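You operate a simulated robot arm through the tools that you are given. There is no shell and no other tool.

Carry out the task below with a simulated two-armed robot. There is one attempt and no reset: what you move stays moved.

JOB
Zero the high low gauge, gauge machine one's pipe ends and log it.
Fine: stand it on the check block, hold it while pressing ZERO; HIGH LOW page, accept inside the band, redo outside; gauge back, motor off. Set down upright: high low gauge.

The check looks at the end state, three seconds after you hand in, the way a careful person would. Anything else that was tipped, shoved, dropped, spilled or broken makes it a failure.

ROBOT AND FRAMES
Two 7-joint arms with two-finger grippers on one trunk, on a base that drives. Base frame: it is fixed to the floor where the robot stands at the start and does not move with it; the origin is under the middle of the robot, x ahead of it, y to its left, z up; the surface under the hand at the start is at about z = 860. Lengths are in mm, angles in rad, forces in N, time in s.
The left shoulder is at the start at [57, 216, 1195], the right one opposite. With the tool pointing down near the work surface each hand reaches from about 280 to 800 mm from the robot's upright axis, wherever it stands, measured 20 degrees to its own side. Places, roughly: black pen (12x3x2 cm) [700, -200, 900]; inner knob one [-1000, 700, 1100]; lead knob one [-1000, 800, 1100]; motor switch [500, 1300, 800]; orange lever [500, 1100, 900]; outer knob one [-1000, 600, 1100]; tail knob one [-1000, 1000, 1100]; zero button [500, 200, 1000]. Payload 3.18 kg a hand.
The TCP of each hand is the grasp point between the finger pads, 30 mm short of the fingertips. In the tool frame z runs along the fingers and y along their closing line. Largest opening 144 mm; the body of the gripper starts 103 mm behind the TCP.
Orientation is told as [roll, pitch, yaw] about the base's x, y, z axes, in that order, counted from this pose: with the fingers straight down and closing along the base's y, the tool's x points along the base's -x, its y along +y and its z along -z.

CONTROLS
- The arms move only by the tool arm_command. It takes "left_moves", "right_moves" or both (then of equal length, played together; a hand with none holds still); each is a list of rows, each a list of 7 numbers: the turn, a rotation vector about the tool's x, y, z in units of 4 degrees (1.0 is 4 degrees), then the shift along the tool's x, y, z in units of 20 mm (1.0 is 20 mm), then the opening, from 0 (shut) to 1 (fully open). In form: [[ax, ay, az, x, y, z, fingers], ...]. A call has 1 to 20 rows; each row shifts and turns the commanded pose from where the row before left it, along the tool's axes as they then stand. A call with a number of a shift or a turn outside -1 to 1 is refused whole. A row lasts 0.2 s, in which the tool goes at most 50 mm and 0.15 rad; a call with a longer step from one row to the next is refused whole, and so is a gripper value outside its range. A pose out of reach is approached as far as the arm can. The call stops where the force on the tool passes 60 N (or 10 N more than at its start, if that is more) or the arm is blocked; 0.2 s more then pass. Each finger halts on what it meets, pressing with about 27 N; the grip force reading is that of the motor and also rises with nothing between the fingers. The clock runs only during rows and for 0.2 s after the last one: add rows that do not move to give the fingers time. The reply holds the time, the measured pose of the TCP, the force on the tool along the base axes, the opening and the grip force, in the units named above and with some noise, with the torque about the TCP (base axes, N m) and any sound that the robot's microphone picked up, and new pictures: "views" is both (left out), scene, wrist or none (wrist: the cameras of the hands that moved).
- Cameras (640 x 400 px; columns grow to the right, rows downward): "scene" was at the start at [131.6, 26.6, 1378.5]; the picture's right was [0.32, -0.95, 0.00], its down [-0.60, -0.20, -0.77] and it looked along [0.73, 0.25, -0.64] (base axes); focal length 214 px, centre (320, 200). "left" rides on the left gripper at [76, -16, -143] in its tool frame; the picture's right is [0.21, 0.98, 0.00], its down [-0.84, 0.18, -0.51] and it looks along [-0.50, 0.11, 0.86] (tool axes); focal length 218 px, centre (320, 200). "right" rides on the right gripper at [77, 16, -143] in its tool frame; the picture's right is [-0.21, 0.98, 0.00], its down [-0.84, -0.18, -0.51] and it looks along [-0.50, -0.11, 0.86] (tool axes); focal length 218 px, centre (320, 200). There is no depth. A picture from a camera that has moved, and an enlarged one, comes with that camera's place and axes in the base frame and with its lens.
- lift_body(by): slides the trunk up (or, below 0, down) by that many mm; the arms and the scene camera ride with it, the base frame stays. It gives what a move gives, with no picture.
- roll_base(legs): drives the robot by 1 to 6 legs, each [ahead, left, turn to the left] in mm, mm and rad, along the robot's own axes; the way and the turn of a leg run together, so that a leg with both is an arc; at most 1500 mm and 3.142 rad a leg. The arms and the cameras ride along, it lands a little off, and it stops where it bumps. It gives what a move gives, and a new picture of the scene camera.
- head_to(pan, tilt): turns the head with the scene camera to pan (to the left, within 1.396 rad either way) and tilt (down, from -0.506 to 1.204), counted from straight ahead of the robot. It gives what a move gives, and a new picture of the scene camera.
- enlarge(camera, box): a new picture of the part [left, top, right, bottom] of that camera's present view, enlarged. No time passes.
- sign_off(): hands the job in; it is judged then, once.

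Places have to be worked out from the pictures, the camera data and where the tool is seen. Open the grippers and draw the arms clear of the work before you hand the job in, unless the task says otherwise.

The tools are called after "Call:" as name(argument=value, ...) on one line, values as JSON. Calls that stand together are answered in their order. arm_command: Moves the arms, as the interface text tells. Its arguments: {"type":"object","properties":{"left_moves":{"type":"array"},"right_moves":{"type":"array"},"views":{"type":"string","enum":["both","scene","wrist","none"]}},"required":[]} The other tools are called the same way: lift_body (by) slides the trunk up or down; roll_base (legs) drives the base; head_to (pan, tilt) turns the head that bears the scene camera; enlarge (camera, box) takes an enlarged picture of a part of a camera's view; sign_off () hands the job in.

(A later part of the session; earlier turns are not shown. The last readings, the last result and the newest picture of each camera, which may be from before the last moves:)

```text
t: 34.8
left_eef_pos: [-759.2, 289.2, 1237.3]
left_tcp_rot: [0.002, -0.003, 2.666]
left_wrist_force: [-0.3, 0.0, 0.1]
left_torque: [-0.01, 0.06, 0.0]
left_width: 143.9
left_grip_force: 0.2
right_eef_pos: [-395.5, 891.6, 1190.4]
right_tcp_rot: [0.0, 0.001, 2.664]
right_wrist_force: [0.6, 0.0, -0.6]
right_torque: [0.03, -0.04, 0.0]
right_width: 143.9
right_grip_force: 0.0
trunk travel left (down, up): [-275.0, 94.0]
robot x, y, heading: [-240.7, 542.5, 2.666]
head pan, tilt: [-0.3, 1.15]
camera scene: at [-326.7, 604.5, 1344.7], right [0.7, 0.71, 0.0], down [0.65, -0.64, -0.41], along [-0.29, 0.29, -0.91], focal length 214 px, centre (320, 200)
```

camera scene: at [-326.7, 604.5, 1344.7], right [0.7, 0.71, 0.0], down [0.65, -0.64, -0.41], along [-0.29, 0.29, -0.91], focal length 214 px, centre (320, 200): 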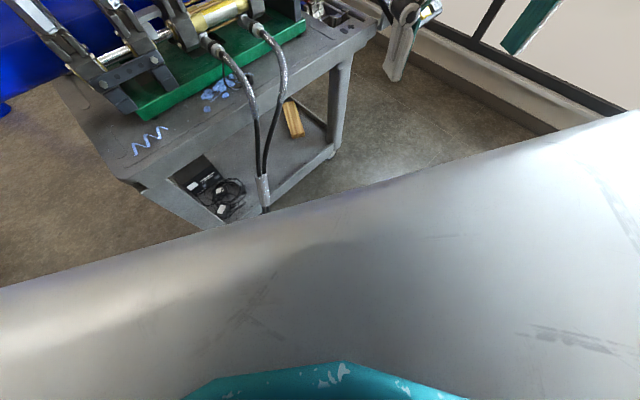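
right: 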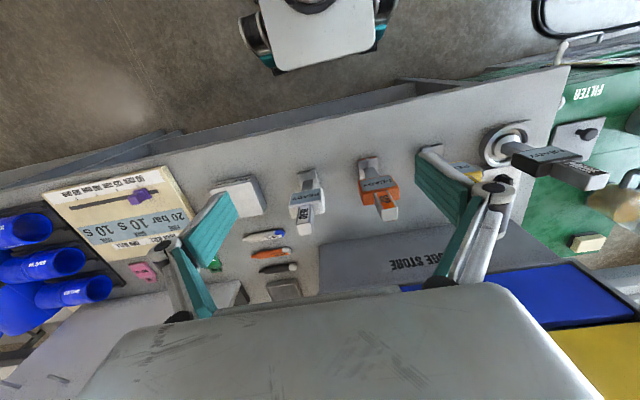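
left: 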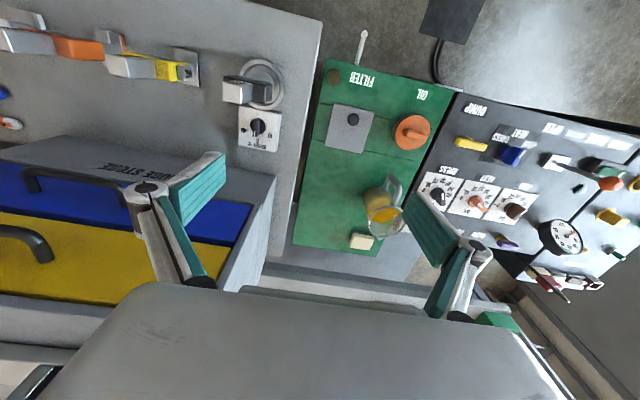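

Call:
roll_base(legs=[[0, 0, 0.478], [130, 0, 0]])

Call:
head_to(pan=-0.35, tilt=0.55)

Call:
enlarge(camera="right", box=[0, 0, 640, 400])

```text
t: 37.5
left_eef_pos: [-710.3, 73.0, 1237.4]
left_tcp_rot: [0.001, 0.002, -3.13]
left_wrist_force: [0.4, -0.6, -0.8]
left_torque: [0.0, -0.07, -0.01]
left_width: 144.0
left_grip_force: 0.0
right_eef_pos: [-670.5, 776.2, 1191.2]
right_tcp_rot: [-0.001, 0.0, -3.133]
right_wrist_force: [-0.5, 0.2, 0.3]
right_torque: [0.02, -0.06, -0.01]
right_width: 144.2
right_grip_force: 0.2
trunk travel left (down, up): [-275.0, 94.0]
robot x, y, heading: [-367.6, 539.8, -3.133]
head pan, tilt: [-0.3, 1.15]
camera scene: at [-476.2, 554.8, 1344.5], right [0.29, 0.96, 0.0], down [0.87, -0.26, -0.41], along [-0.39, 0.12, -0.91], focal length 214 px, centre (320, 200)
```

scene: 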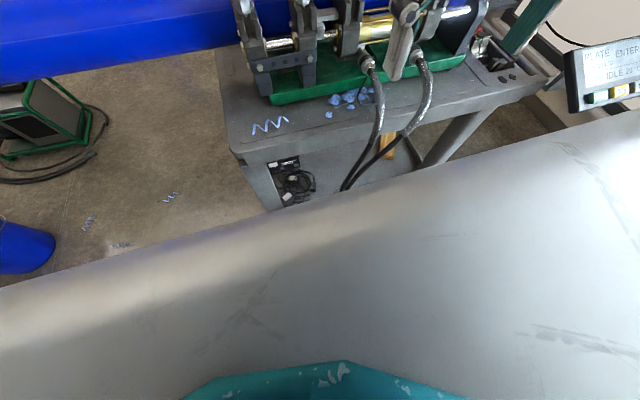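

```text
t: 38.5
left_eef_pos: [-708.9, 72.2, 1236.2]
left_tcp_rot: [0.0, -0.002, -3.131]
left_wrist_force: [0.4, 0.4, 1.0]
left_torque: [0.0, 0.02, -0.01]
left_width: 143.7
left_grip_force: 0.1
right_eef_pos: [-670.1, 775.5, 1190.8]
right_tcp_rot: [0.001, 0.003, -3.131]
right_wrist_force: [0.8, 1.0, 0.9]
right_torque: [0.01, 0.0, -0.06]
right_width: 143.8
right_grip_force: 0.0
trunk travel left (down, up): [-275.0, 94.0]
robot x, y, heading: [-365.7, 541.0, -3.133]
head pan, tilt: [-0.351, 0.55]
camera scene: at [-502.6, 567.8, 1390.8], right [0.34, 0.94, 0.0], down [0.49, -0.18, -0.85], along [-0.8, 0.29, -0.52], focal length 214 px, centre (320, 200)
```

scene: 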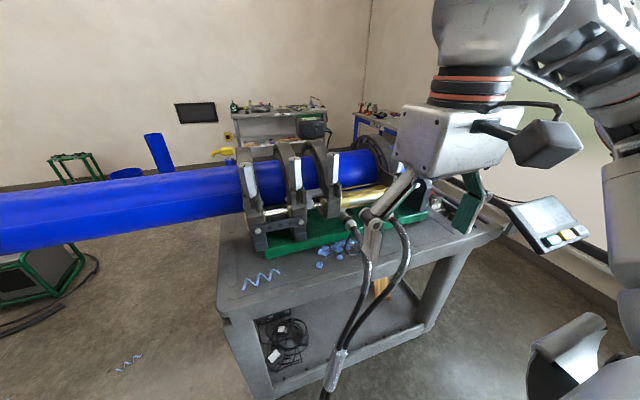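

```text
1.00 times, centred on (320, 200) of right (not enlarged: the box is as wide or as high as the picture)
camera zoom: at [-592.5, 760.5, 1333.9], right [-0.2, -0.98, 0.0], down [-0.84, 0.17, 0.51], along [-0.5, 0.1, -0.86], focal length 218 px, centre (320, 200)
```

zoom: 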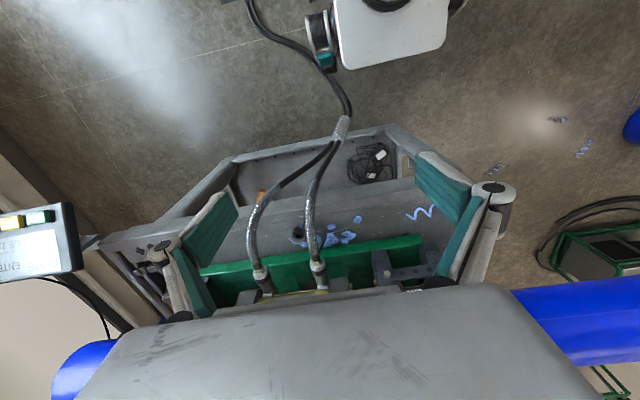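

Raise the right hand and move it over the joint to look straight down with its wrist camera.

Call:
arm_command(right_moves=[[0, 0, 0, 0, 0, -1, 1], [0, 0, 0, 0, 0, -1, 1], [0, 0, 0, 0, 0, -1, 1], [0, 0, 0, 0, 0, -1, 1], [0, 0, 0, 0, 0, -1, 1], [0, 0, 0, 0, 0, -1, 1], [0, 0, 0, 0, 0, -1, 1], [0, 0, 0, 0, 0, -1, 1], [0, 0, 0, 0, 0, -1, 1], [0, 0, 0, 0, 0, -1, 1]], views="none")

Call:
arm_command(right_moves=[[0, 0, 0, -1, 0.2, 0, 1], [0, 0, 0, -1, 0.2, 0, 1], [0, 0, 0, -1, 0.2, 0, 1], [0, 0, 0, -1, 0.2, 0, 1], [0, 0, 0, -1, 0.2, 0, 1], [0, 0, 0, -1, 0.2, 0, 1], [0, 0, 0, -1, 0.2, 0, 1], [0, 0, 0, -1, 0.2, 0, 1], [0, 0, 0, -1, 0.2, 0, 1], [0, 0, 0, -1, 0.2, 0, 1], [0, 0, 0, -1, 0.2, 0, 1], [0, 0, 0, -1, 0.2, 0, 1], [0, 0, 0, -1, 0.2, 0, 1], [0, 0, 0, -1, 0.2, 0, 1], [0, 0, 0, -1, 0.2, 0, 1]], views="both")

```text
t: 40.7
left_eef_pos: [-709.6, 72.3, 1236.3]
left_tcp_rot: [-0.002, -0.001, -3.131]
left_wrist_force: [0.1, -0.3, 0.0]
left_torque: [-0.02, 0.0, 0.01]
left_width: 143.9
left_grip_force: 0.0
right_eef_pos: [-665.5, 764.9, 1375.6]
right_tcp_rot: [-0.001, 0.001, -3.133]
right_wrist_force: [-0.3, -0.6, 0.5]
right_torque: [0.04, -0.02, 0.02]
right_width: 143.9
right_grip_force: 0.2
right hand out of reach, approached as far as the arm can: row 9, 10
trunk travel left (down, up): [-275.0, 94.0]
robot x, y, heading: [-367.7, 538.4, -3.131]
head pan, tilt: [-0.351, 0.55]
```

```text
t: 43.9
left_eef_pos: [-709.4, 73.1, 1236.4]
left_tcp_rot: [-0.001, -0.002, -3.13]
left_wrist_force: [0.1, -0.3, 0.1]
left_torque: [0.0, 0.02, -0.05]
left_width: 144.2
left_grip_force: 0.1
right_eef_pos: [-780.7, 738.9, 1338.1]
right_tcp_rot: [0.006, -0.004, -3.14]
right_wrist_force: [0.4, 0.0, -1.4]
right_torque: [-0.05, 0.0, 0.02]
right_width: 143.8
right_grip_force: 0.0
right hand out of reach, approached as far as the arm can: row 1, 2, 3, 4, 6, 8, 9, 10, 11, 12, 13, 14, 15
trunk travel left (down, up): [-275.0, 94.0]
robot x, y, heading: [-367.5, 534.8, -3.136]
head pan, tilt: [-0.351, 0.55]
camera scene: at [-502.5, 567.9, 1390.9], right [0.34, 0.94, 0.0], down [0.49, -0.18, -0.85], along [-0.8, 0.29, -0.52], focal length 214 px, centre (320, 200)
camera right: at [-702.2, 723.4, 1481.8], right [-0.21, -0.98, 0.01], down [-0.84, 0.18, 0.51], along [-0.5, 0.1, -0.86], focal length 218 px, centre (320, 200)
```

scene: 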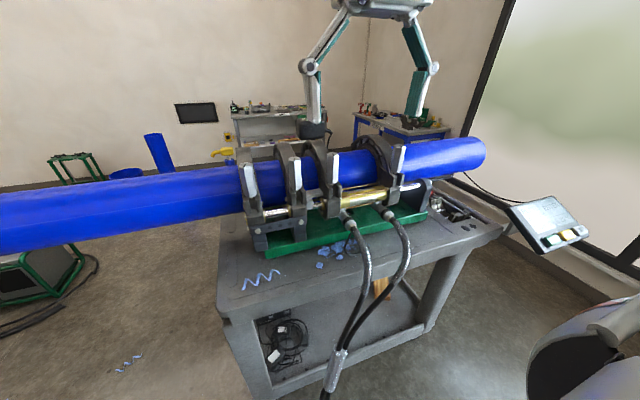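
right: 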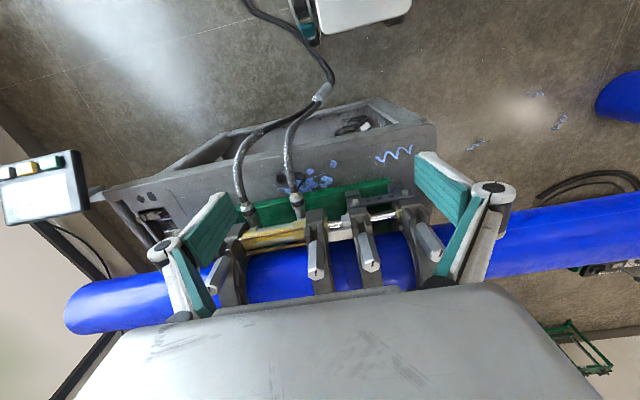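

Call:
enlarge(camera="right", box=[270, 180, 430, 300])

Call:
enlarge(camera="scene", box=[230, 130, 350, 220])

Call:
enlarge(camera="scene", box=[500, 180, 600, 260])

```text
3.33 times, centred on (350, 240) of right
camera zoom: at [-702.2, 723.4, 1481.8], right [-0.21, -0.98, 0.01], down [-0.84, 0.18, 0.51], along [-0.5, 0.1, -0.86], focal length 728 px, centre (220, 67)
```

zoom: 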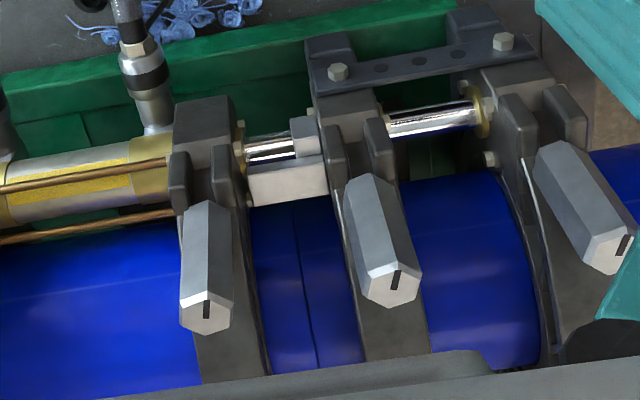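

```text
4.44 times, centred on (290, 175) of scene
camera zoom: at [-502.5, 567.9, 1390.9], right [0.34, 0.94, 0.0], down [0.49, -0.18, -0.85], along [-0.8, 0.29, -0.52], focal length 953 px, centre (453, 311)
```

zoom: 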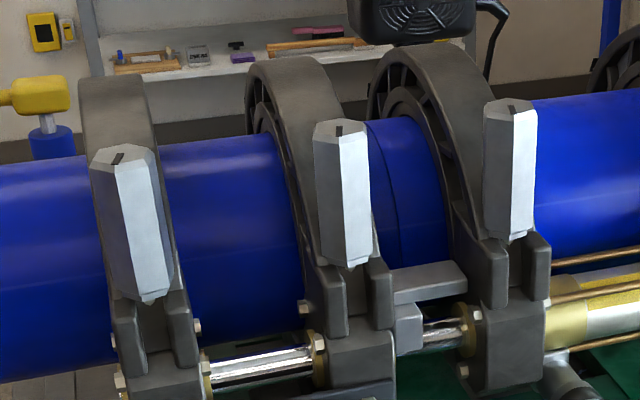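

```text
5.00 times, centred on (550, 220) of scene
camera zoom: at [-502.5, 567.9, 1390.9], right [0.34, 0.94, 0.0], down [0.49, -0.18, -0.85], along [-0.8, 0.29, -0.52], focal length 1072 px, centre (-830, 100)
```

zoom: 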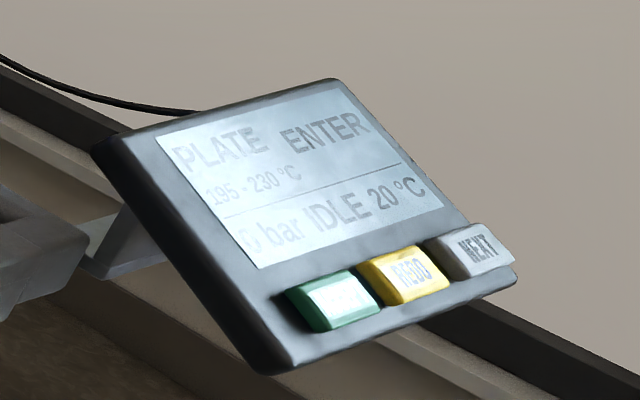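

The ledge between the inner and lead clamps, centred at about (-1020, 739, 1085), sits right at the joint line (y≈740) – likely the gauge seat. Retract the right arm, then drive back to the bench to get the gauge.

Call:
arm_command(right_moves=[[0, 0, 0, 1, 0, 0, 1], [0, 0, 0, 1, 0, 0, 1], [0, 0, 0, 1, 0, 0, 1], [0, 0, 0, 1, 0, 0, 1], [0, 0, 0, 1, 0, 0, 1], [0, 0, 0, 1, 0, 0.5, 1], [0, 0, 0, 0, 0, 1, 1], [0, 0, 0, 0, 0, 1, 1], [0, 0, 0, 0, 0, 1, 1], [0, 0, 0, 0, 0, 1, 1]], views="none")

Call:
roll_base(legs=[[-310, 0, 0], [0, 0, 3.13], [0, -560, 0]])

Call:
head_to(pan=-0.1, tilt=0.75)

```text
t: 46.1
left_eef_pos: [-708.8, 74.2, 1236.3]
left_tcp_rot: [-0.002, 0.001, -3.131]
left_wrist_force: [-0.5, 0.1, 0.4]
left_torque: [0.01, 0.0, 0.03]
left_width: 144.3
left_grip_force: 0.1
right_eef_pos: [-661.6, 738.1, 1248.1]
right_tcp_rot: [0.001, 0.0, -3.134]
right_wrist_force: [0.3, -0.3, -1.4]
right_torque: [-0.03, 0.01, -0.01]
right_width: 143.9
right_grip_force: 0.1
trunk travel left (down, up): [-275.0, 94.0]
robot x, y, heading: [-367.0, 540.5, -3.128]
head pan, tilt: [-0.351, 0.55]
```

```text
t: 60.4
left_eef_pos: [277.5, 443.2, 1235.9]
left_tcp_rot: [-0.001, -0.002, -0.016]
left_wrist_force: [-0.7, 0.7, -0.6]
left_torque: [0.03, 0.03, 0.0]
left_width: 144.1
left_grip_force: 0.1
right_eef_pos: [213.5, -222.3, 1250.2]
right_tcp_rot: [0.001, 0.0, -0.018]
right_wrist_force: [-0.6, -0.3, 0.2]
right_torque: [-0.01, -0.01, -0.04]
right_width: 144.1
right_grip_force: 0.1
trunk travel left (down, up): [-275.0, 94.0]
robot x, y, heading: [-77.9, -13.7, -0.019]
head pan, tilt: [-0.351, 0.55]
camera scene: at [58.4, -48.9, 1390.9], right [-0.36, -0.93, 0.0], down [-0.49, 0.19, -0.85], along [0.8, -0.31, -0.52], focal length 214 px, centre (320, 200)
```

scene: 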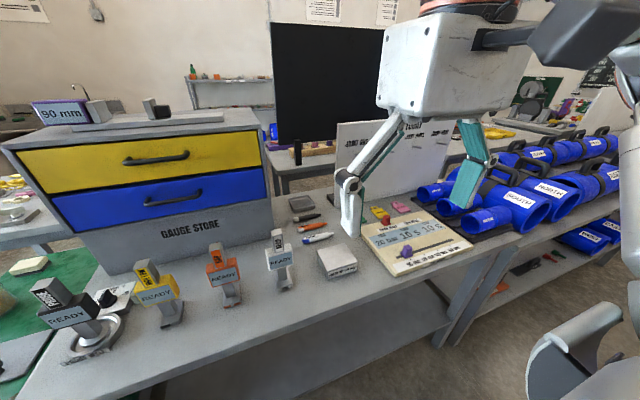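

```text
t: 61.1
left_eef_pos: [277.4, 442.3, 1235.8]
left_tcp_rot: [-0.001, -0.003, -0.015]
left_wrist_force: [0.7, -0.3, 0.9]
left_torque: [-0.01, -0.01, 0.02]
left_width: 143.9
left_grip_force: 0.0
right_eef_pos: [213.7, -221.9, 1250.7]
right_tcp_rot: [0.0, 0.002, -0.016]
right_wrist_force: [0.4, -0.3, 0.6]
right_torque: [0.03, -0.01, 0.0]
right_width: 144.1
right_grip_force: 0.1
trunk travel left (down, up): [-275.0, 94.0]
robot x, y, heading: [-77.4, -12.9, -0.022]
head pan, tilt: [-0.099, 0.75]
camera scene: at [57.0, -26.2, 1373.5], right [-0.12, -0.99, 0.0], down [-0.68, 0.08, -0.73], along [0.73, -0.09, -0.68], focal length 214 px, centre (320, 200)
```

scene: 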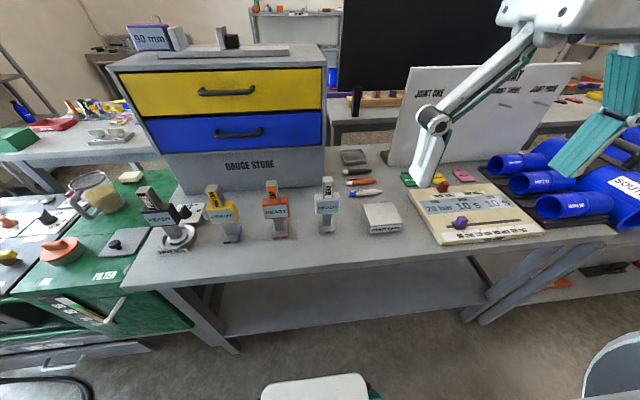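

Call:
enlarge(camera="scene", box=[190, 170, 310, 250])

Call:
enlarge(camera="scene", box=[310, 140, 430, 250])

Call:
enlarge(camera="scene", box=[400, 60, 640, 250])

Call:
enlarge(camera="left", box=[0, 0, 640, 400])

```text
5.00 times, centred on (250, 210) of scene
camera zoom: at [57.0, -26.2, 1373.5], right [-0.12, -0.99, 0.0], down [-0.68, 0.08, -0.73], along [0.73, -0.09, -0.68], focal length 1072 px, centre (670, 150)
```

zoom: 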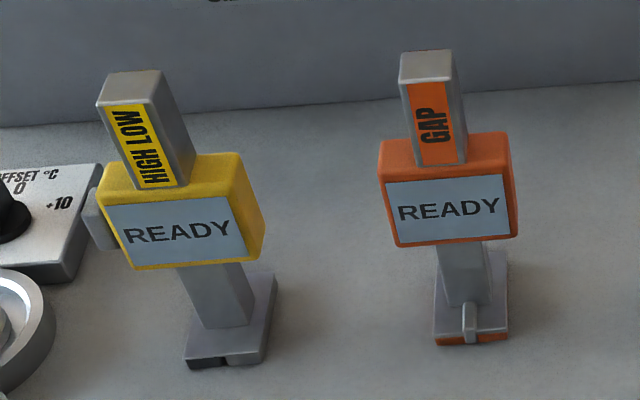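

```text
3.64 times, centred on (370, 195) of scene
camera zoom: at [57.0, -26.2, 1373.5], right [-0.12, -0.99, 0.0], down [-0.68, 0.08, -0.73], along [0.73, -0.09, -0.68], focal length 780 px, centre (138, 218)
```

zoom: 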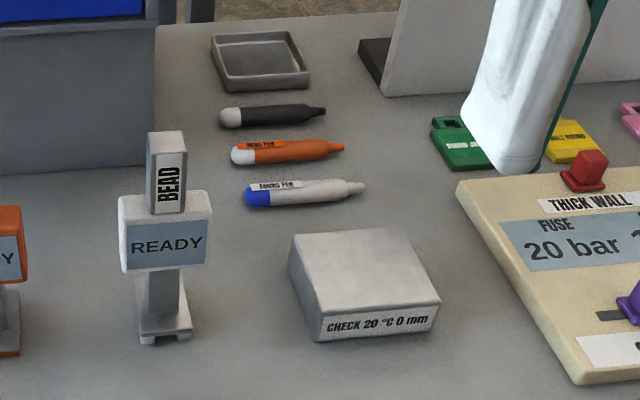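

```text
2.11 times, centred on (520, 155) of scene
camera zoom: at [57.0, -26.2, 1373.5], right [-0.12, -0.99, 0.0], down [-0.68, 0.08, -0.73], along [0.73, -0.09, -0.68], focal length 452 px, centre (-101, 295)
```

zoom: 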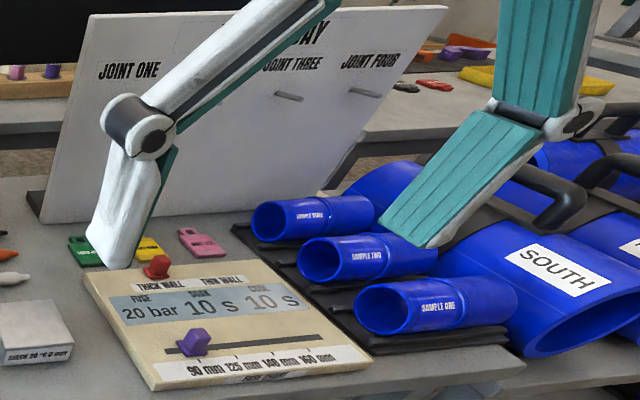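

```text
1.00 times, centred on (320, 200) of left (not enlarged: the box is as wide or as high as the picture)
camera zoom: at [202.3, 427.6, 1378.4], right [-0.19, 0.98, 0.0], down [0.84, 0.17, 0.51], along [0.5, 0.1, -0.86], focal length 218 px, centre (320, 200)
```

zoom: 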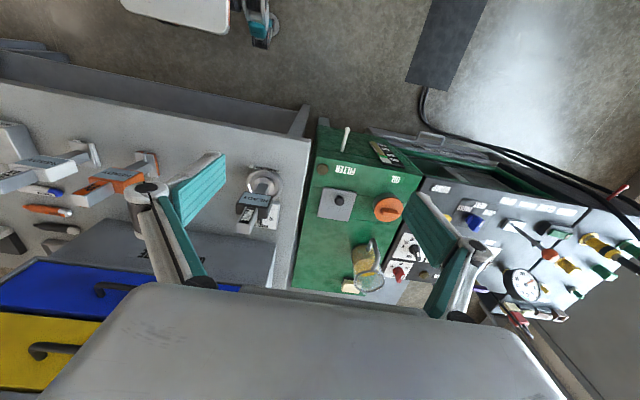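

The yellow gauge stands at about (484,180) with its top near z≈1045, check block at about (470,-270). I shift the base left so the right hand can comfortably take the gauge.

Call:
roll_base(legs=[[60, 140, 0.02]])

Call:
arm_command(right_moves=[[0, -1, 0, 0, 1, 0, 0.5], [0, -1, 0, 0, 1, 0, 0.5], [0, -1, 0, 0, 1, 0, 0.5], [0, -1, 0, 0, 1, 0, 0.5], [0, -1, 0, 0, 1, 0, 0.5], [0, -1, 0, 0, 1, 0, 0.5], [0, -1, 0, 0, 1, 0, 0.5], [0, 0, 0, 0, 1, 0, 0.5], [0, 0, 0, 0, 1, 0, 0.5], [0, 0, 0, 0, 1, 0, 0.5]], views="both")

```text
t: 63.0
left_eef_pos: [330.2, 589.4, 1236.1]
left_tcp_rot: [-0.001, -0.001, 0.002]
left_wrist_force: [0.5, 1.5, 0.0]
left_torque: [-0.02, -0.01, 0.03]
left_width: 144.1
left_grip_force: 0.1
right_eef_pos: [278.0, -76.6, 1249.4]
right_tcp_rot: [0.0, 0.002, 0.001]
right_wrist_force: [0.3, 0.2, -0.2]
right_torque: [0.03, 0.03, -0.02]
right_width: 144.2
right_grip_force: 0.1
trunk travel left (down, up): [-275.0, 94.0]
robot x, y, heading: [-14.0, 125.7, -0.006]
head pan, tilt: [-0.099, 0.75]
camera scene: at [117.7, 116.5, 1373.5], right [-0.1, -1.0, 0.0], down [-0.68, 0.07, -0.73], along [0.73, -0.07, -0.68], focal length 214 px, centre (320, 200)
```

scene: 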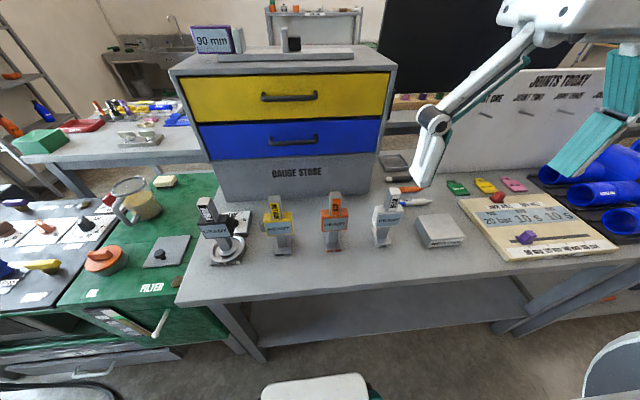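

```text
t: 64.6
left_eef_pos: [331.0, 587.3, 1236.9]
left_tcp_rot: [-0.001, -0.003, 0.003]
left_wrist_force: [-0.1, -0.6, -0.1]
left_torque: [0.0, 0.0, -0.02]
left_width: 144.2
left_grip_force: 0.1
right_eef_pos: [314.3, 18.0, 1278.1]
right_tcp_rot: [0.169, -0.414, -0.226]
right_wrist_force: [0.9, 0.1, -0.3]
right_torque: [0.01, 0.04, -0.02]
right_width: 71.8
right_grip_force: 0.2
trunk travel left (down, up): [-275.0, 94.0]
robot x, y, heading: [-16.3, 123.6, -0.003]
head pan, tilt: [-0.099, 0.75]
stopped in row 7 (right hand): the arm was blocked; the commanded pose is now the measured one
camera scene: at [117.8, 115.8, 1374.5], right [-0.1, -0.99, 0.0], down [-0.67, 0.07, -0.74], along [0.73, -0.07, -0.68], focal length 214 px, centre (320, 200)
camera right: at [189.6, 39.9, 1379.6], right [0.34, 0.91, 0.23], down [0.51, -0.39, 0.77], along [0.79, -0.14, -0.6], focal length 218 px, centre (320, 200)
```

scene: 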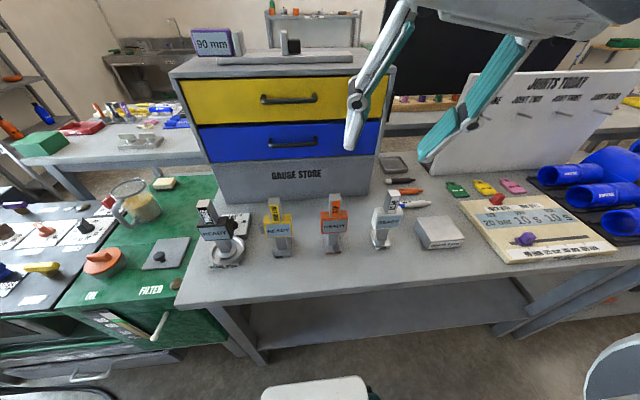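
right: 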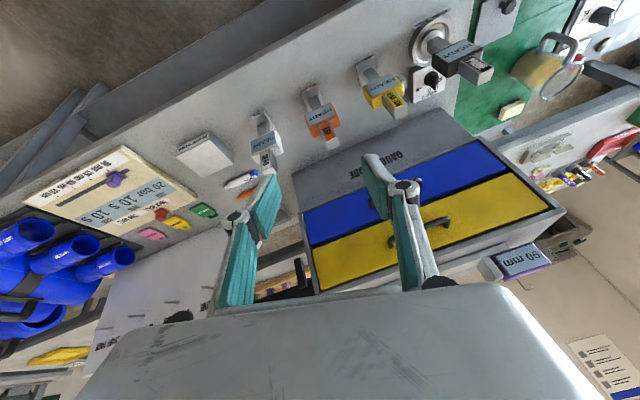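

The arm got blocked close to the body while tilting; I move it forward while straightening its yaw and roll.

Call:
arm_command(right_moves=[[0, 0, 0, -0.9, 0.15, 0.43, 0.5], [0, 0, 0, -0.9, 0.15, 0.43, 0.5], [0.28, -0.06, -0.74, -0.9, 0.12, 0.43, 0.5], [0.28, -0.06, -0.74, -0.9, 0.08, 0.43, 0.5], [0.28, -0.06, -0.74, -0.9, 0.04, 0.43, 0.5], [0.28, -0.06, -0.74, -0.9, 0, 0.43, 0.5]], views="scene")

```text
t: 66.0
left_eef_pos: [329.8, 589.6, 1235.3]
left_tcp_rot: [0.001, -0.001, 0.002]
left_wrist_force: [-0.4, 0.2, 0.2]
left_torque: [-0.01, 0.01, 0.03]
left_width: 144.0
left_grip_force: 0.0
right_eef_pos: [436.1, 15.0, 1276.1]
right_tcp_rot: [-0.002, -0.446, 0.001]
right_wrist_force: [-0.1, 0.1, -0.2]
right_torque: [-0.02, 0.03, 0.01]
right_width: 71.8
right_grip_force: 0.0
trunk travel left (down, up): [-275.0, 94.0]
robot x, y, heading: [-14.9, 124.9, 0.003]
head pan, tilt: [-0.099, 0.75]
camera scene: at [117.7, 116.1, 1373.4], right [-0.1, -1.0, 0.0], down [-0.68, 0.07, -0.73], along [0.73, -0.07, -0.68], focal length 214 px, centre (320, 200)
```

scene: 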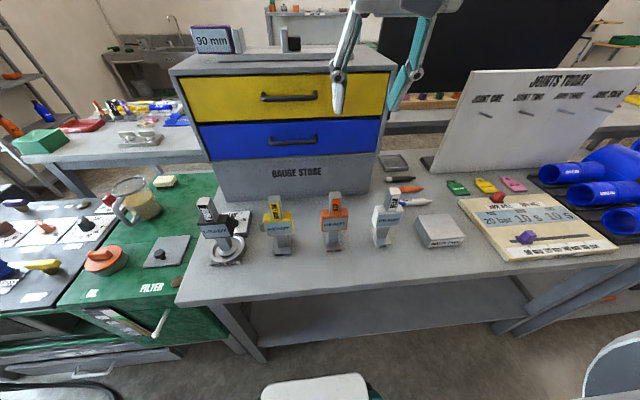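

Call:
enlarge(camera="scene", box=[240, 185, 320, 265])

Call:
enlarge(camera="scene", box=[400, 190, 480, 260])

```text
5.00 times, centred on (280, 225) of scene
camera zoom: at [117.7, 116.1, 1373.4], right [-0.1, -1.0, 0.0], down [-0.68, 0.07, -0.73], along [0.73, -0.07, -0.68], focal length 1072 px, centre (520, 75)
```

zoom: 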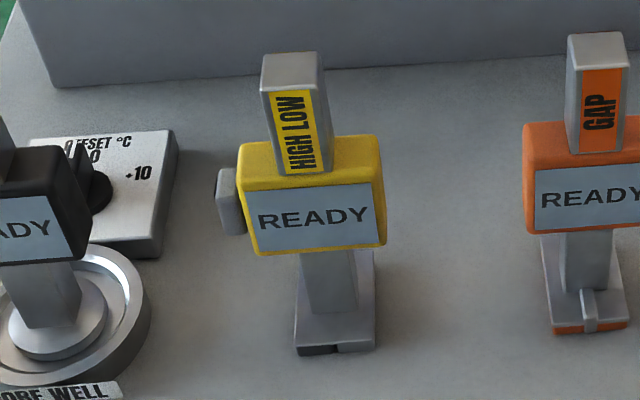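

```text
5.71 times, centred on (440, 225) of scene
camera zoom: at [117.7, 116.1, 1373.4], right [-0.1, -1.0, 0.0], down [-0.68, 0.07, -0.73], along [0.73, -0.07, -0.68], focal length 1226 px, centre (-366, 57)
```

zoom: 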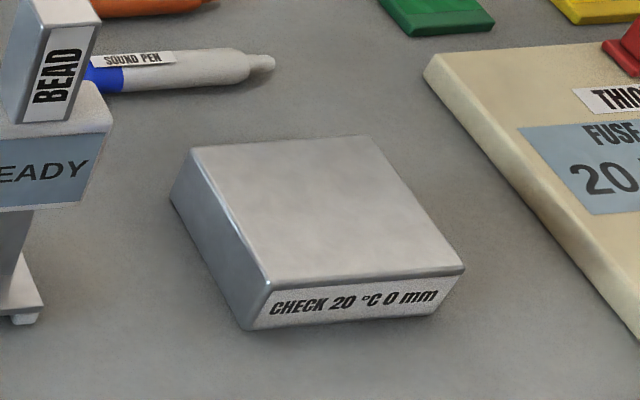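

Gauge centre is about (488,187). Move the right hand above it and check with the wrist camera.

Call:
arm_command(right_moves=[[0, 0, 0, 0, 0.955, 0, 0.5], [0, 0, 0, 0, 0.955, 0, 0.5], [0, 0, 0, 0, 0.955, 0, 0.5], [0, 0, 0, 0, 0.955, 0, 0.5], [0, 0, 0, 0, 0.955, 0, 0.5], [0, 0, 0, 0, 0.955, 0, 0.5], [0, 0, 0, 0, 0.955, 0, 0.5], [0, 0, 0, 0, 0.955, 0, 0.5], [0, 0, 0, 0, 0.955, 0, 0.5], [0, 0, 0, 0.137, 0, 0.956, 0.5], [0, 0, 0, 0.137, 0, 0.956, 0.5], [0, 0, 0, 0.137, 0, 0.956, 0.5], [0, 0, 0, 0.137, 0, 0.956, 0.5], [0, 0, 0, 0.137, 0, 0.956, 0.5], [0, 0, 0, 0.137, 0, 0.956, 0.5], [0, 0, 0, 0.137, 0, 0.956, 0.5], [0, 0, 0, 0.137, 0, 0.956, 0.5]], views="both")

```text
t: 69.6
left_eef_pos: [330.8, 588.5, 1236.8]
left_tcp_rot: [0.0, -0.001, 0.0]
left_wrist_force: [-0.5, 0.1, -0.4]
left_torque: [0.03, 0.0, -0.03]
left_width: 144.1
left_grip_force: 0.0
right_eef_pos: [479.3, 189.0, 1127.5]
right_tcp_rot: [-0.003, -0.444, -0.001]
right_wrist_force: [1.0, -0.5, -0.7]
right_torque: [-0.04, 0.02, 0.0]
right_width: 71.9
right_grip_force: 0.1
trunk travel left (down, up): [-275.0, 94.0]
robot x, y, heading: [-14.9, 126.2, -0.002]
head pan, tilt: [-0.099, 0.75]
camera scene: at [117.9, 116.2, 1373.4], right [-0.1, -1.0, 0.0], down [-0.68, 0.07, -0.73], along [0.73, -0.07, -0.68], focal length 214 px, centre (320, 200)
camera right: at [350.5, 205.7, 1225.4], right [0.19, 0.98, 0.09], down [0.54, -0.18, 0.82], along [0.82, -0.11, -0.56], focal length 218 px, centre (320, 200)
```

scene: 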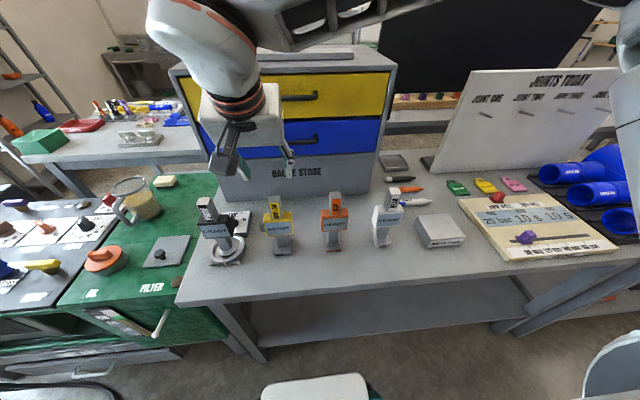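
right: 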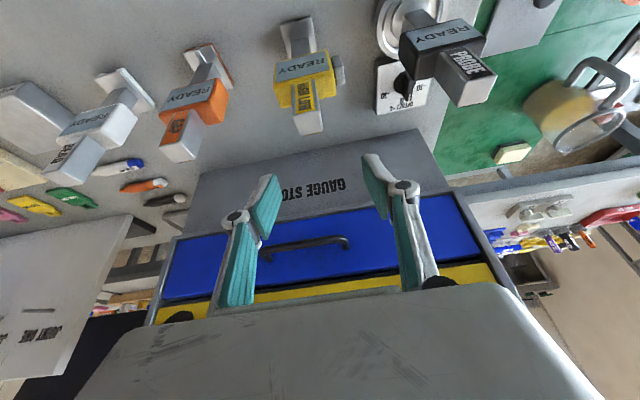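

Call:
enlarge(camera="right", box=[250, 0, 370, 150])

```text
2.67 times, centred on (310, 75) of right
camera zoom: at [350.5, 205.7, 1225.4], right [0.19, 0.98, 0.09], down [0.54, -0.18, 0.82], along [0.82, -0.11, -0.56], focal length 582 px, centre (347, 533)
```

zoom: 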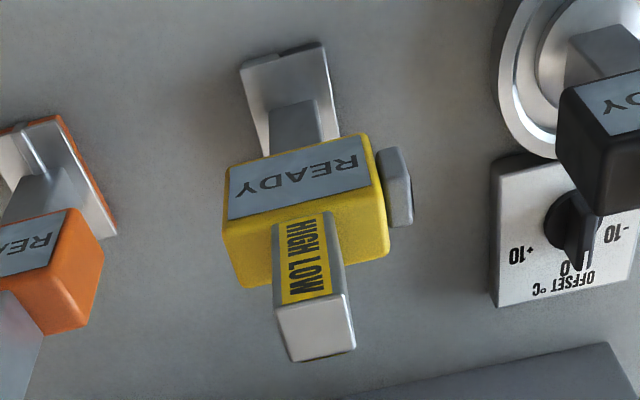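

Handle axis is about (480,185) with its top near z≈1045. Lower to straddle the handle, then view before closing.

Call:
arm_command(right_moves=[[0, 0, 0, 0.378, -0.04, 0.9, 0.5], [0, 0, 0, 0.378, -0.04, 0.9, 0.5], [0, 0, 0, 0.378, -0.04, 0.9, 0.5], [0, 0, 0, 0.378, -0.04, 0.9, 0.5], [0, 0, 0, 0.378, -0.04, 0.9, 0.5]], views="both")

Call:
enlarge(camera="right", box=[220, 60, 420, 220])

Call:
enlarge(camera="scene", box=[210, 120, 330, 270])

```text
t: 70.8
left_eef_pos: [331.1, 587.7, 1235.8]
left_tcp_rot: [0.0, -0.001, 0.001]
left_wrist_force: [-0.2, -0.3, -0.5]
left_torque: [0.03, 0.02, -0.01]
left_width: 144.0
left_grip_force: 0.1
right_eef_pos: [486.2, 182.4, 1032.2]
right_tcp_rot: [-0.003, -0.443, -0.001]
right_wrist_force: [0.5, 0.3, -0.2]
right_torque: [0.0, 0.01, 0.0]
right_width: 72.0
right_grip_force: 0.0
trunk travel left (down, up): [-275.0, 94.0]
robot x, y, heading: [-18.8, 123.1, -0.0]
head pan, tilt: [-0.099, 0.75]
camera scene: at [117.7, 116.0, 1373.4], right [-0.1, -1.0, 0.0], down [-0.68, 0.07, -0.73], along [0.73, -0.07, -0.68], focal length 214 px, centre (320, 200)
camera right: at [356.1, 199.1, 1128.5], right [0.19, 0.98, 0.09], down [0.54, -0.18, 0.82], along [0.82, -0.11, -0.56], focal length 218 px, centre (320, 200)
```

scene: 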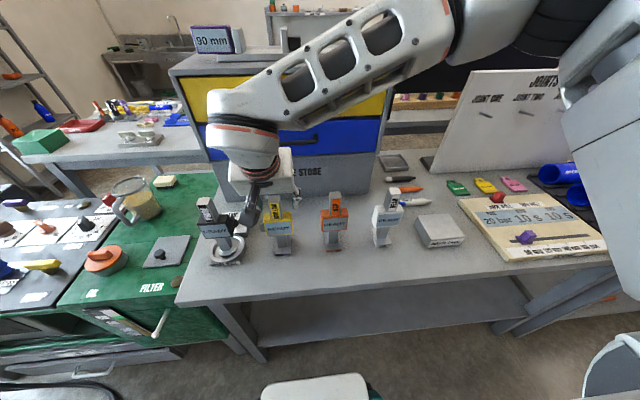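
right: 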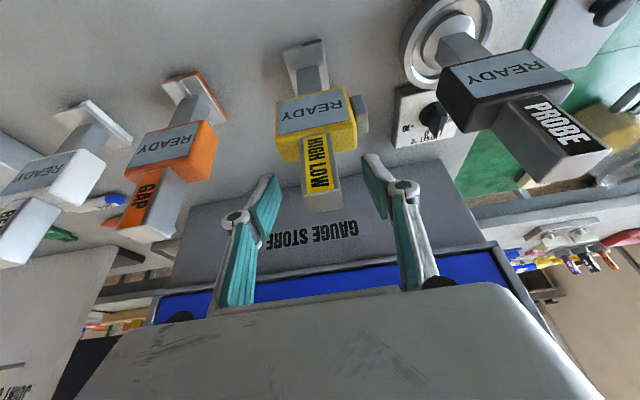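

```text
2.50 times, centred on (320, 140) of right
camera zoom: at [356.1, 199.1, 1128.5], right [0.19, 0.98, 0.09], down [0.54, -0.18, 0.82], along [0.82, -0.11, -0.56], focal length 546 px, centre (320, 350)
```

zoom: 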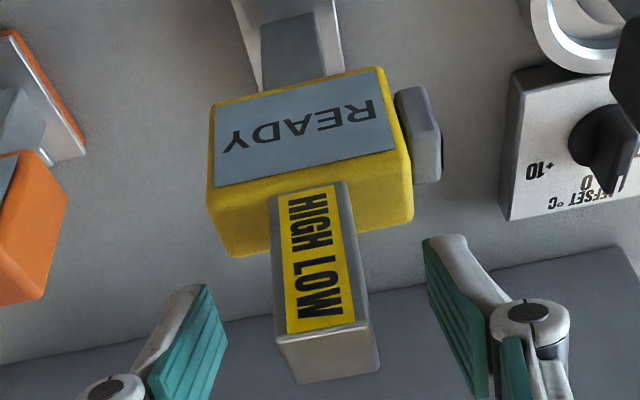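

```text
2.67 times, centred on (270, 195) of scene
camera zoom: at [117.7, 116.0, 1373.4], right [-0.1, -1.0, 0.0], down [-0.68, 0.07, -0.73], along [0.73, -0.07, -0.68], focal length 572 px, centre (453, 213)
```

zoom: 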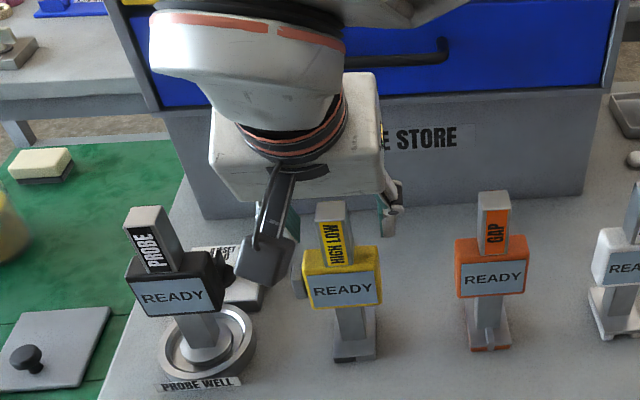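

The handle top sits at about (485,184,1042) and the TCP is well placed around it. Close the fingers.

Call:
arm_command(right_moves=[[0, 0, 0, 0, 0, 0, 0.3], [0, 0, 0, 0, 0, 0, 0.2], [0, 0, 0, 0, 0, 0, 0.1], [0, 0, 0, 0, 0, 0, 0], [0, 0, 0, 0, 0, 0, 0], [0, 0, 0, 0, 0, 0, 0]], views="both")

```text
t: 72.2
left_eef_pos: [330.6, 589.1, 1236.0]
left_tcp_rot: [-0.001, -0.003, 0.001]
left_wrist_force: [0.2, -0.1, -0.2]
left_torque: [-0.02, 0.01, -0.03]
left_width: 144.4
left_grip_force: 0.1
right_eef_pos: [485.5, 182.4, 1032.8]
right_tcp_rot: [-0.003, -0.445, -0.001]
right_wrist_force: [-0.1, 0.0, 0.4]
right_torque: [0.05, -0.01, 0.04]
right_width: 25.8
right_grip_force: 27.1
trunk travel left (down, up): [-275.0, 94.0]
robot x, y, heading: [-17.1, 124.9, -0.003]
head pan, tilt: [-0.099, 0.75]
camera scene: at [117.5, 116.1, 1373.5], right [-0.1, -1.0, 0.0], down [-0.68, 0.07, -0.73], along [0.73, -0.07, -0.68], focal length 214 px, centre (320, 200)
camera right: at [355.8, 199.0, 1128.6], right [0.19, 0.98, 0.09], down [0.54, -0.18, 0.82], along [0.82, -0.11, -0.56], focal length 218 px, centre (320, 200)
```

scene: 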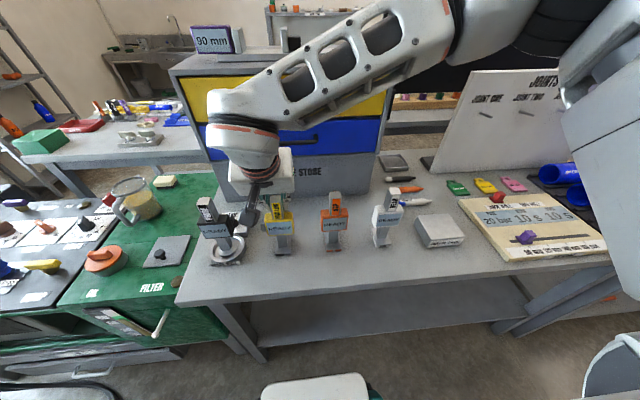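
right: 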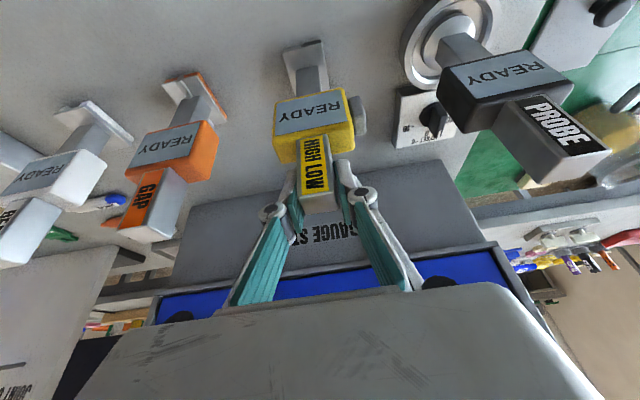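

Gripped (25.8 mm). Home pose for the gauge: TCP (485.5,182.4,1032.8). Lift straight up 100 mm.

Call:
arm_command(right_moves=[[0, 0, 0, -0.215, 0, -0.451, 0], [0, 0, 0, -0.431, 0, -0.902, 0], [0, 0, 0, -0.431, 0, -0.902, 0], [0, 0, 0, -0.431, 0, -0.902, 0], [0, 0, 0, -0.431, 0, -0.902, 0], [0, 0, 0, -0.215, 0, -0.451, 0], [0, 0, 0, 0, 0, 0, 0]], views="both")

Call:
enlarge(camera="scene", box=[230, 130, 350, 270])

Call:
enlarge(camera="right", box=[220, 20, 420, 220])

```text
t: 73.8
left_eef_pos: [330.3, 587.7, 1235.5]
left_tcp_rot: [0.0, -0.003, 0.001]
left_wrist_force: [0.3, 0.9, -0.7]
left_torque: [0.04, 0.01, -0.01]
left_width: 143.8
left_grip_force: 0.1
right_eef_pos: [485.5, 183.7, 1131.6]
right_tcp_rot: [0.0, -0.444, -0.003]
right_wrist_force: [0.6, 0.5, -2.7]
right_torque: [0.0, -0.03, 0.05]
right_width: 25.7
right_grip_force: 27.7
trunk travel left (down, up): [-275.0, 94.0]
robot x, y, heading: [-14.0, 126.9, -0.002]
head pan, tilt: [-0.099, 0.75]
camera scene: at [117.6, 116.0, 1373.4], right [-0.1, -1.0, 0.0], down [-0.68, 0.07, -0.73], along [0.73, -0.07, -0.68], focal length 214 px, centre (320, 200)
camera right: at [356.0, 199.5, 1228.7], right [0.19, 0.98, 0.09], down [0.54, -0.18, 0.82], along [0.82, -0.11, -0.56], focal length 218 px, centre (320, 200)
```

scene: 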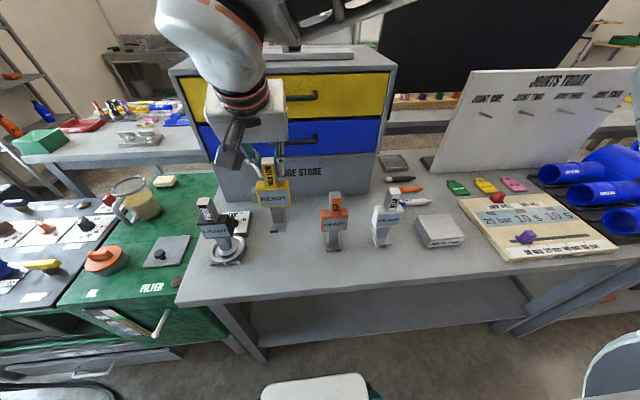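
right: 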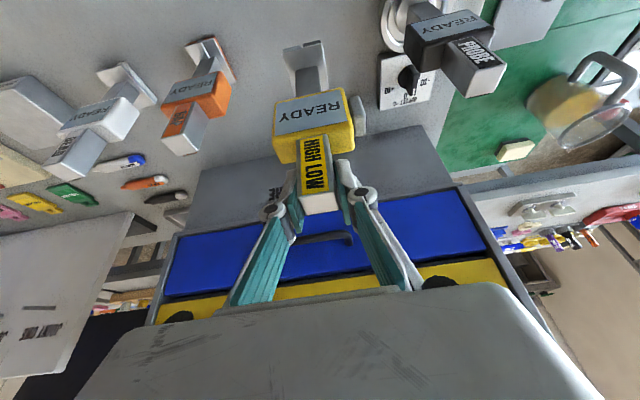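

```text
2.86 times, centred on (290, 200) of scene
camera zoom: at [117.6, 116.0, 1373.4], right [-0.1, -1.0, 0.0], down [-0.68, 0.07, -0.73], along [0.73, -0.07, -0.68], focal length 613 px, centre (406, 200)
```

zoom: 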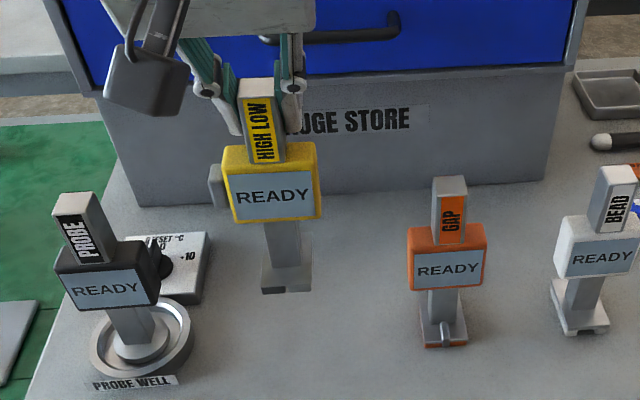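

```text
2.00 times, centred on (320, 120) of right
camera zoom: at [356.0, 199.5, 1228.7], right [0.19, 0.98, 0.09], down [0.54, -0.18, 0.82], along [0.82, -0.11, -0.56], focal length 436 px, centre (320, 360)
```

zoom: 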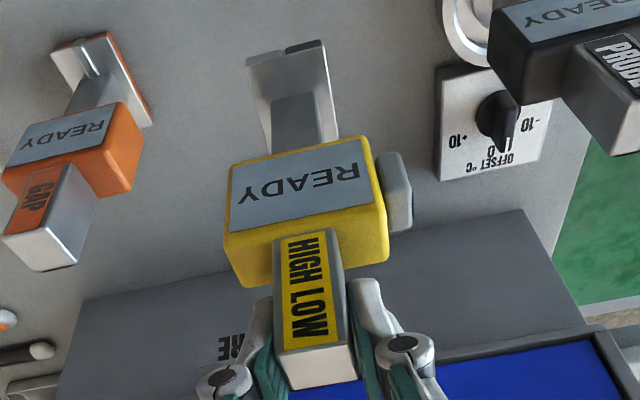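

The gauge hangs upright. Carry it by driving: back, to the right, and forward again so it ends above the check block at about (489,-275).

Call:
roll_base(legs=[[-220, 0, 0], [0, -460, 0], [220, 0, 0]])

Call:
head_to(pan=0.1, tilt=0.85)

Call:
enlarge(camera="right", box=[160, 0, 480, 200])

```text
t: 80.9
left_eef_pos: [328.8, 131.5, 1236.2]
left_tcp_rot: [0.0, 0.0, 0.003]
left_wrist_force: [0.5, -0.9, 0.9]
left_torque: [0.02, 0.01, 0.04]
left_width: 144.0
left_grip_force: 0.0
right_eef_pos: [484.6, -275.1, 1132.7]
right_tcp_rot: [-0.002, -0.445, 0.001]
right_wrist_force: [0.3, 0.0, -3.4]
right_torque: [-0.06, 0.01, 0.02]
right_width: 25.8
right_grip_force: 26.8
trunk travel left (down, up): [-275.0, 94.0]
robot x, y, heading: [-15.8, -332.7, -0.001]
head pan, tilt: [-0.099, 0.75]
camera scene: at [117.7, -340.5, 1373.4], right [-0.1, -1.0, 0.0], down [-0.68, 0.07, -0.73], along [0.73, -0.07, -0.68], focal length 214 px, centre (320, 200)
```

scene: 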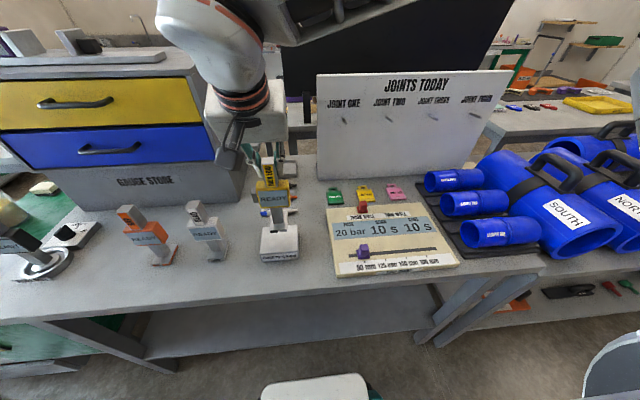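

```text
t: 81.6
left_eef_pos: [327.9, 132.4, 1237.6]
left_tcp_rot: [0.001, -0.003, 0.003]
left_wrist_force: [-0.8, -0.4, -0.5]
left_torque: [0.0, -0.05, 0.02]
left_width: 143.8
left_grip_force: 0.1
right_eef_pos: [484.6, -273.6, 1131.7]
right_tcp_rot: [-0.001, -0.445, 0.001]
right_wrist_force: [0.2, 0.5, -2.1]
right_torque: [-0.02, -0.07, -0.01]
right_width: 25.7
right_grip_force: 27.3
trunk travel left (down, up): [-275.0, 94.0]
robot x, y, heading: [-18.2, -329.0, 0.001]
head pan, tilt: [0.099, 0.85]
camera scene: at [111.9, -324.6, 1365.5], right [0.1, -0.99, 0.0], down [-0.75, -0.08, -0.66], along [0.66, 0.07, -0.75], focal length 214 px, centre (320, 200)
```

scene: 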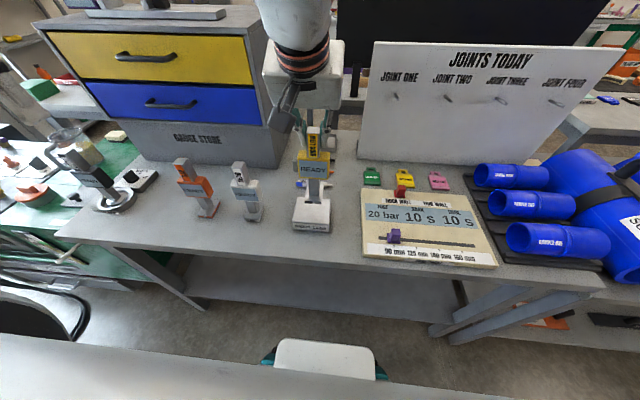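

```text
2.00 times, centred on (320, 100) of right
camera zoom: at [354.8, -256.7, 1228.5], right [0.19, 0.98, 0.09], down [0.54, -0.18, 0.82], along [0.82, -0.11, -0.56], focal length 436 px, centre (320, 400)
```

zoom: 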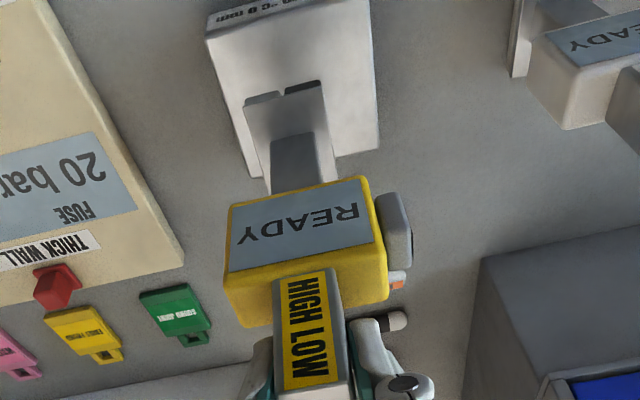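

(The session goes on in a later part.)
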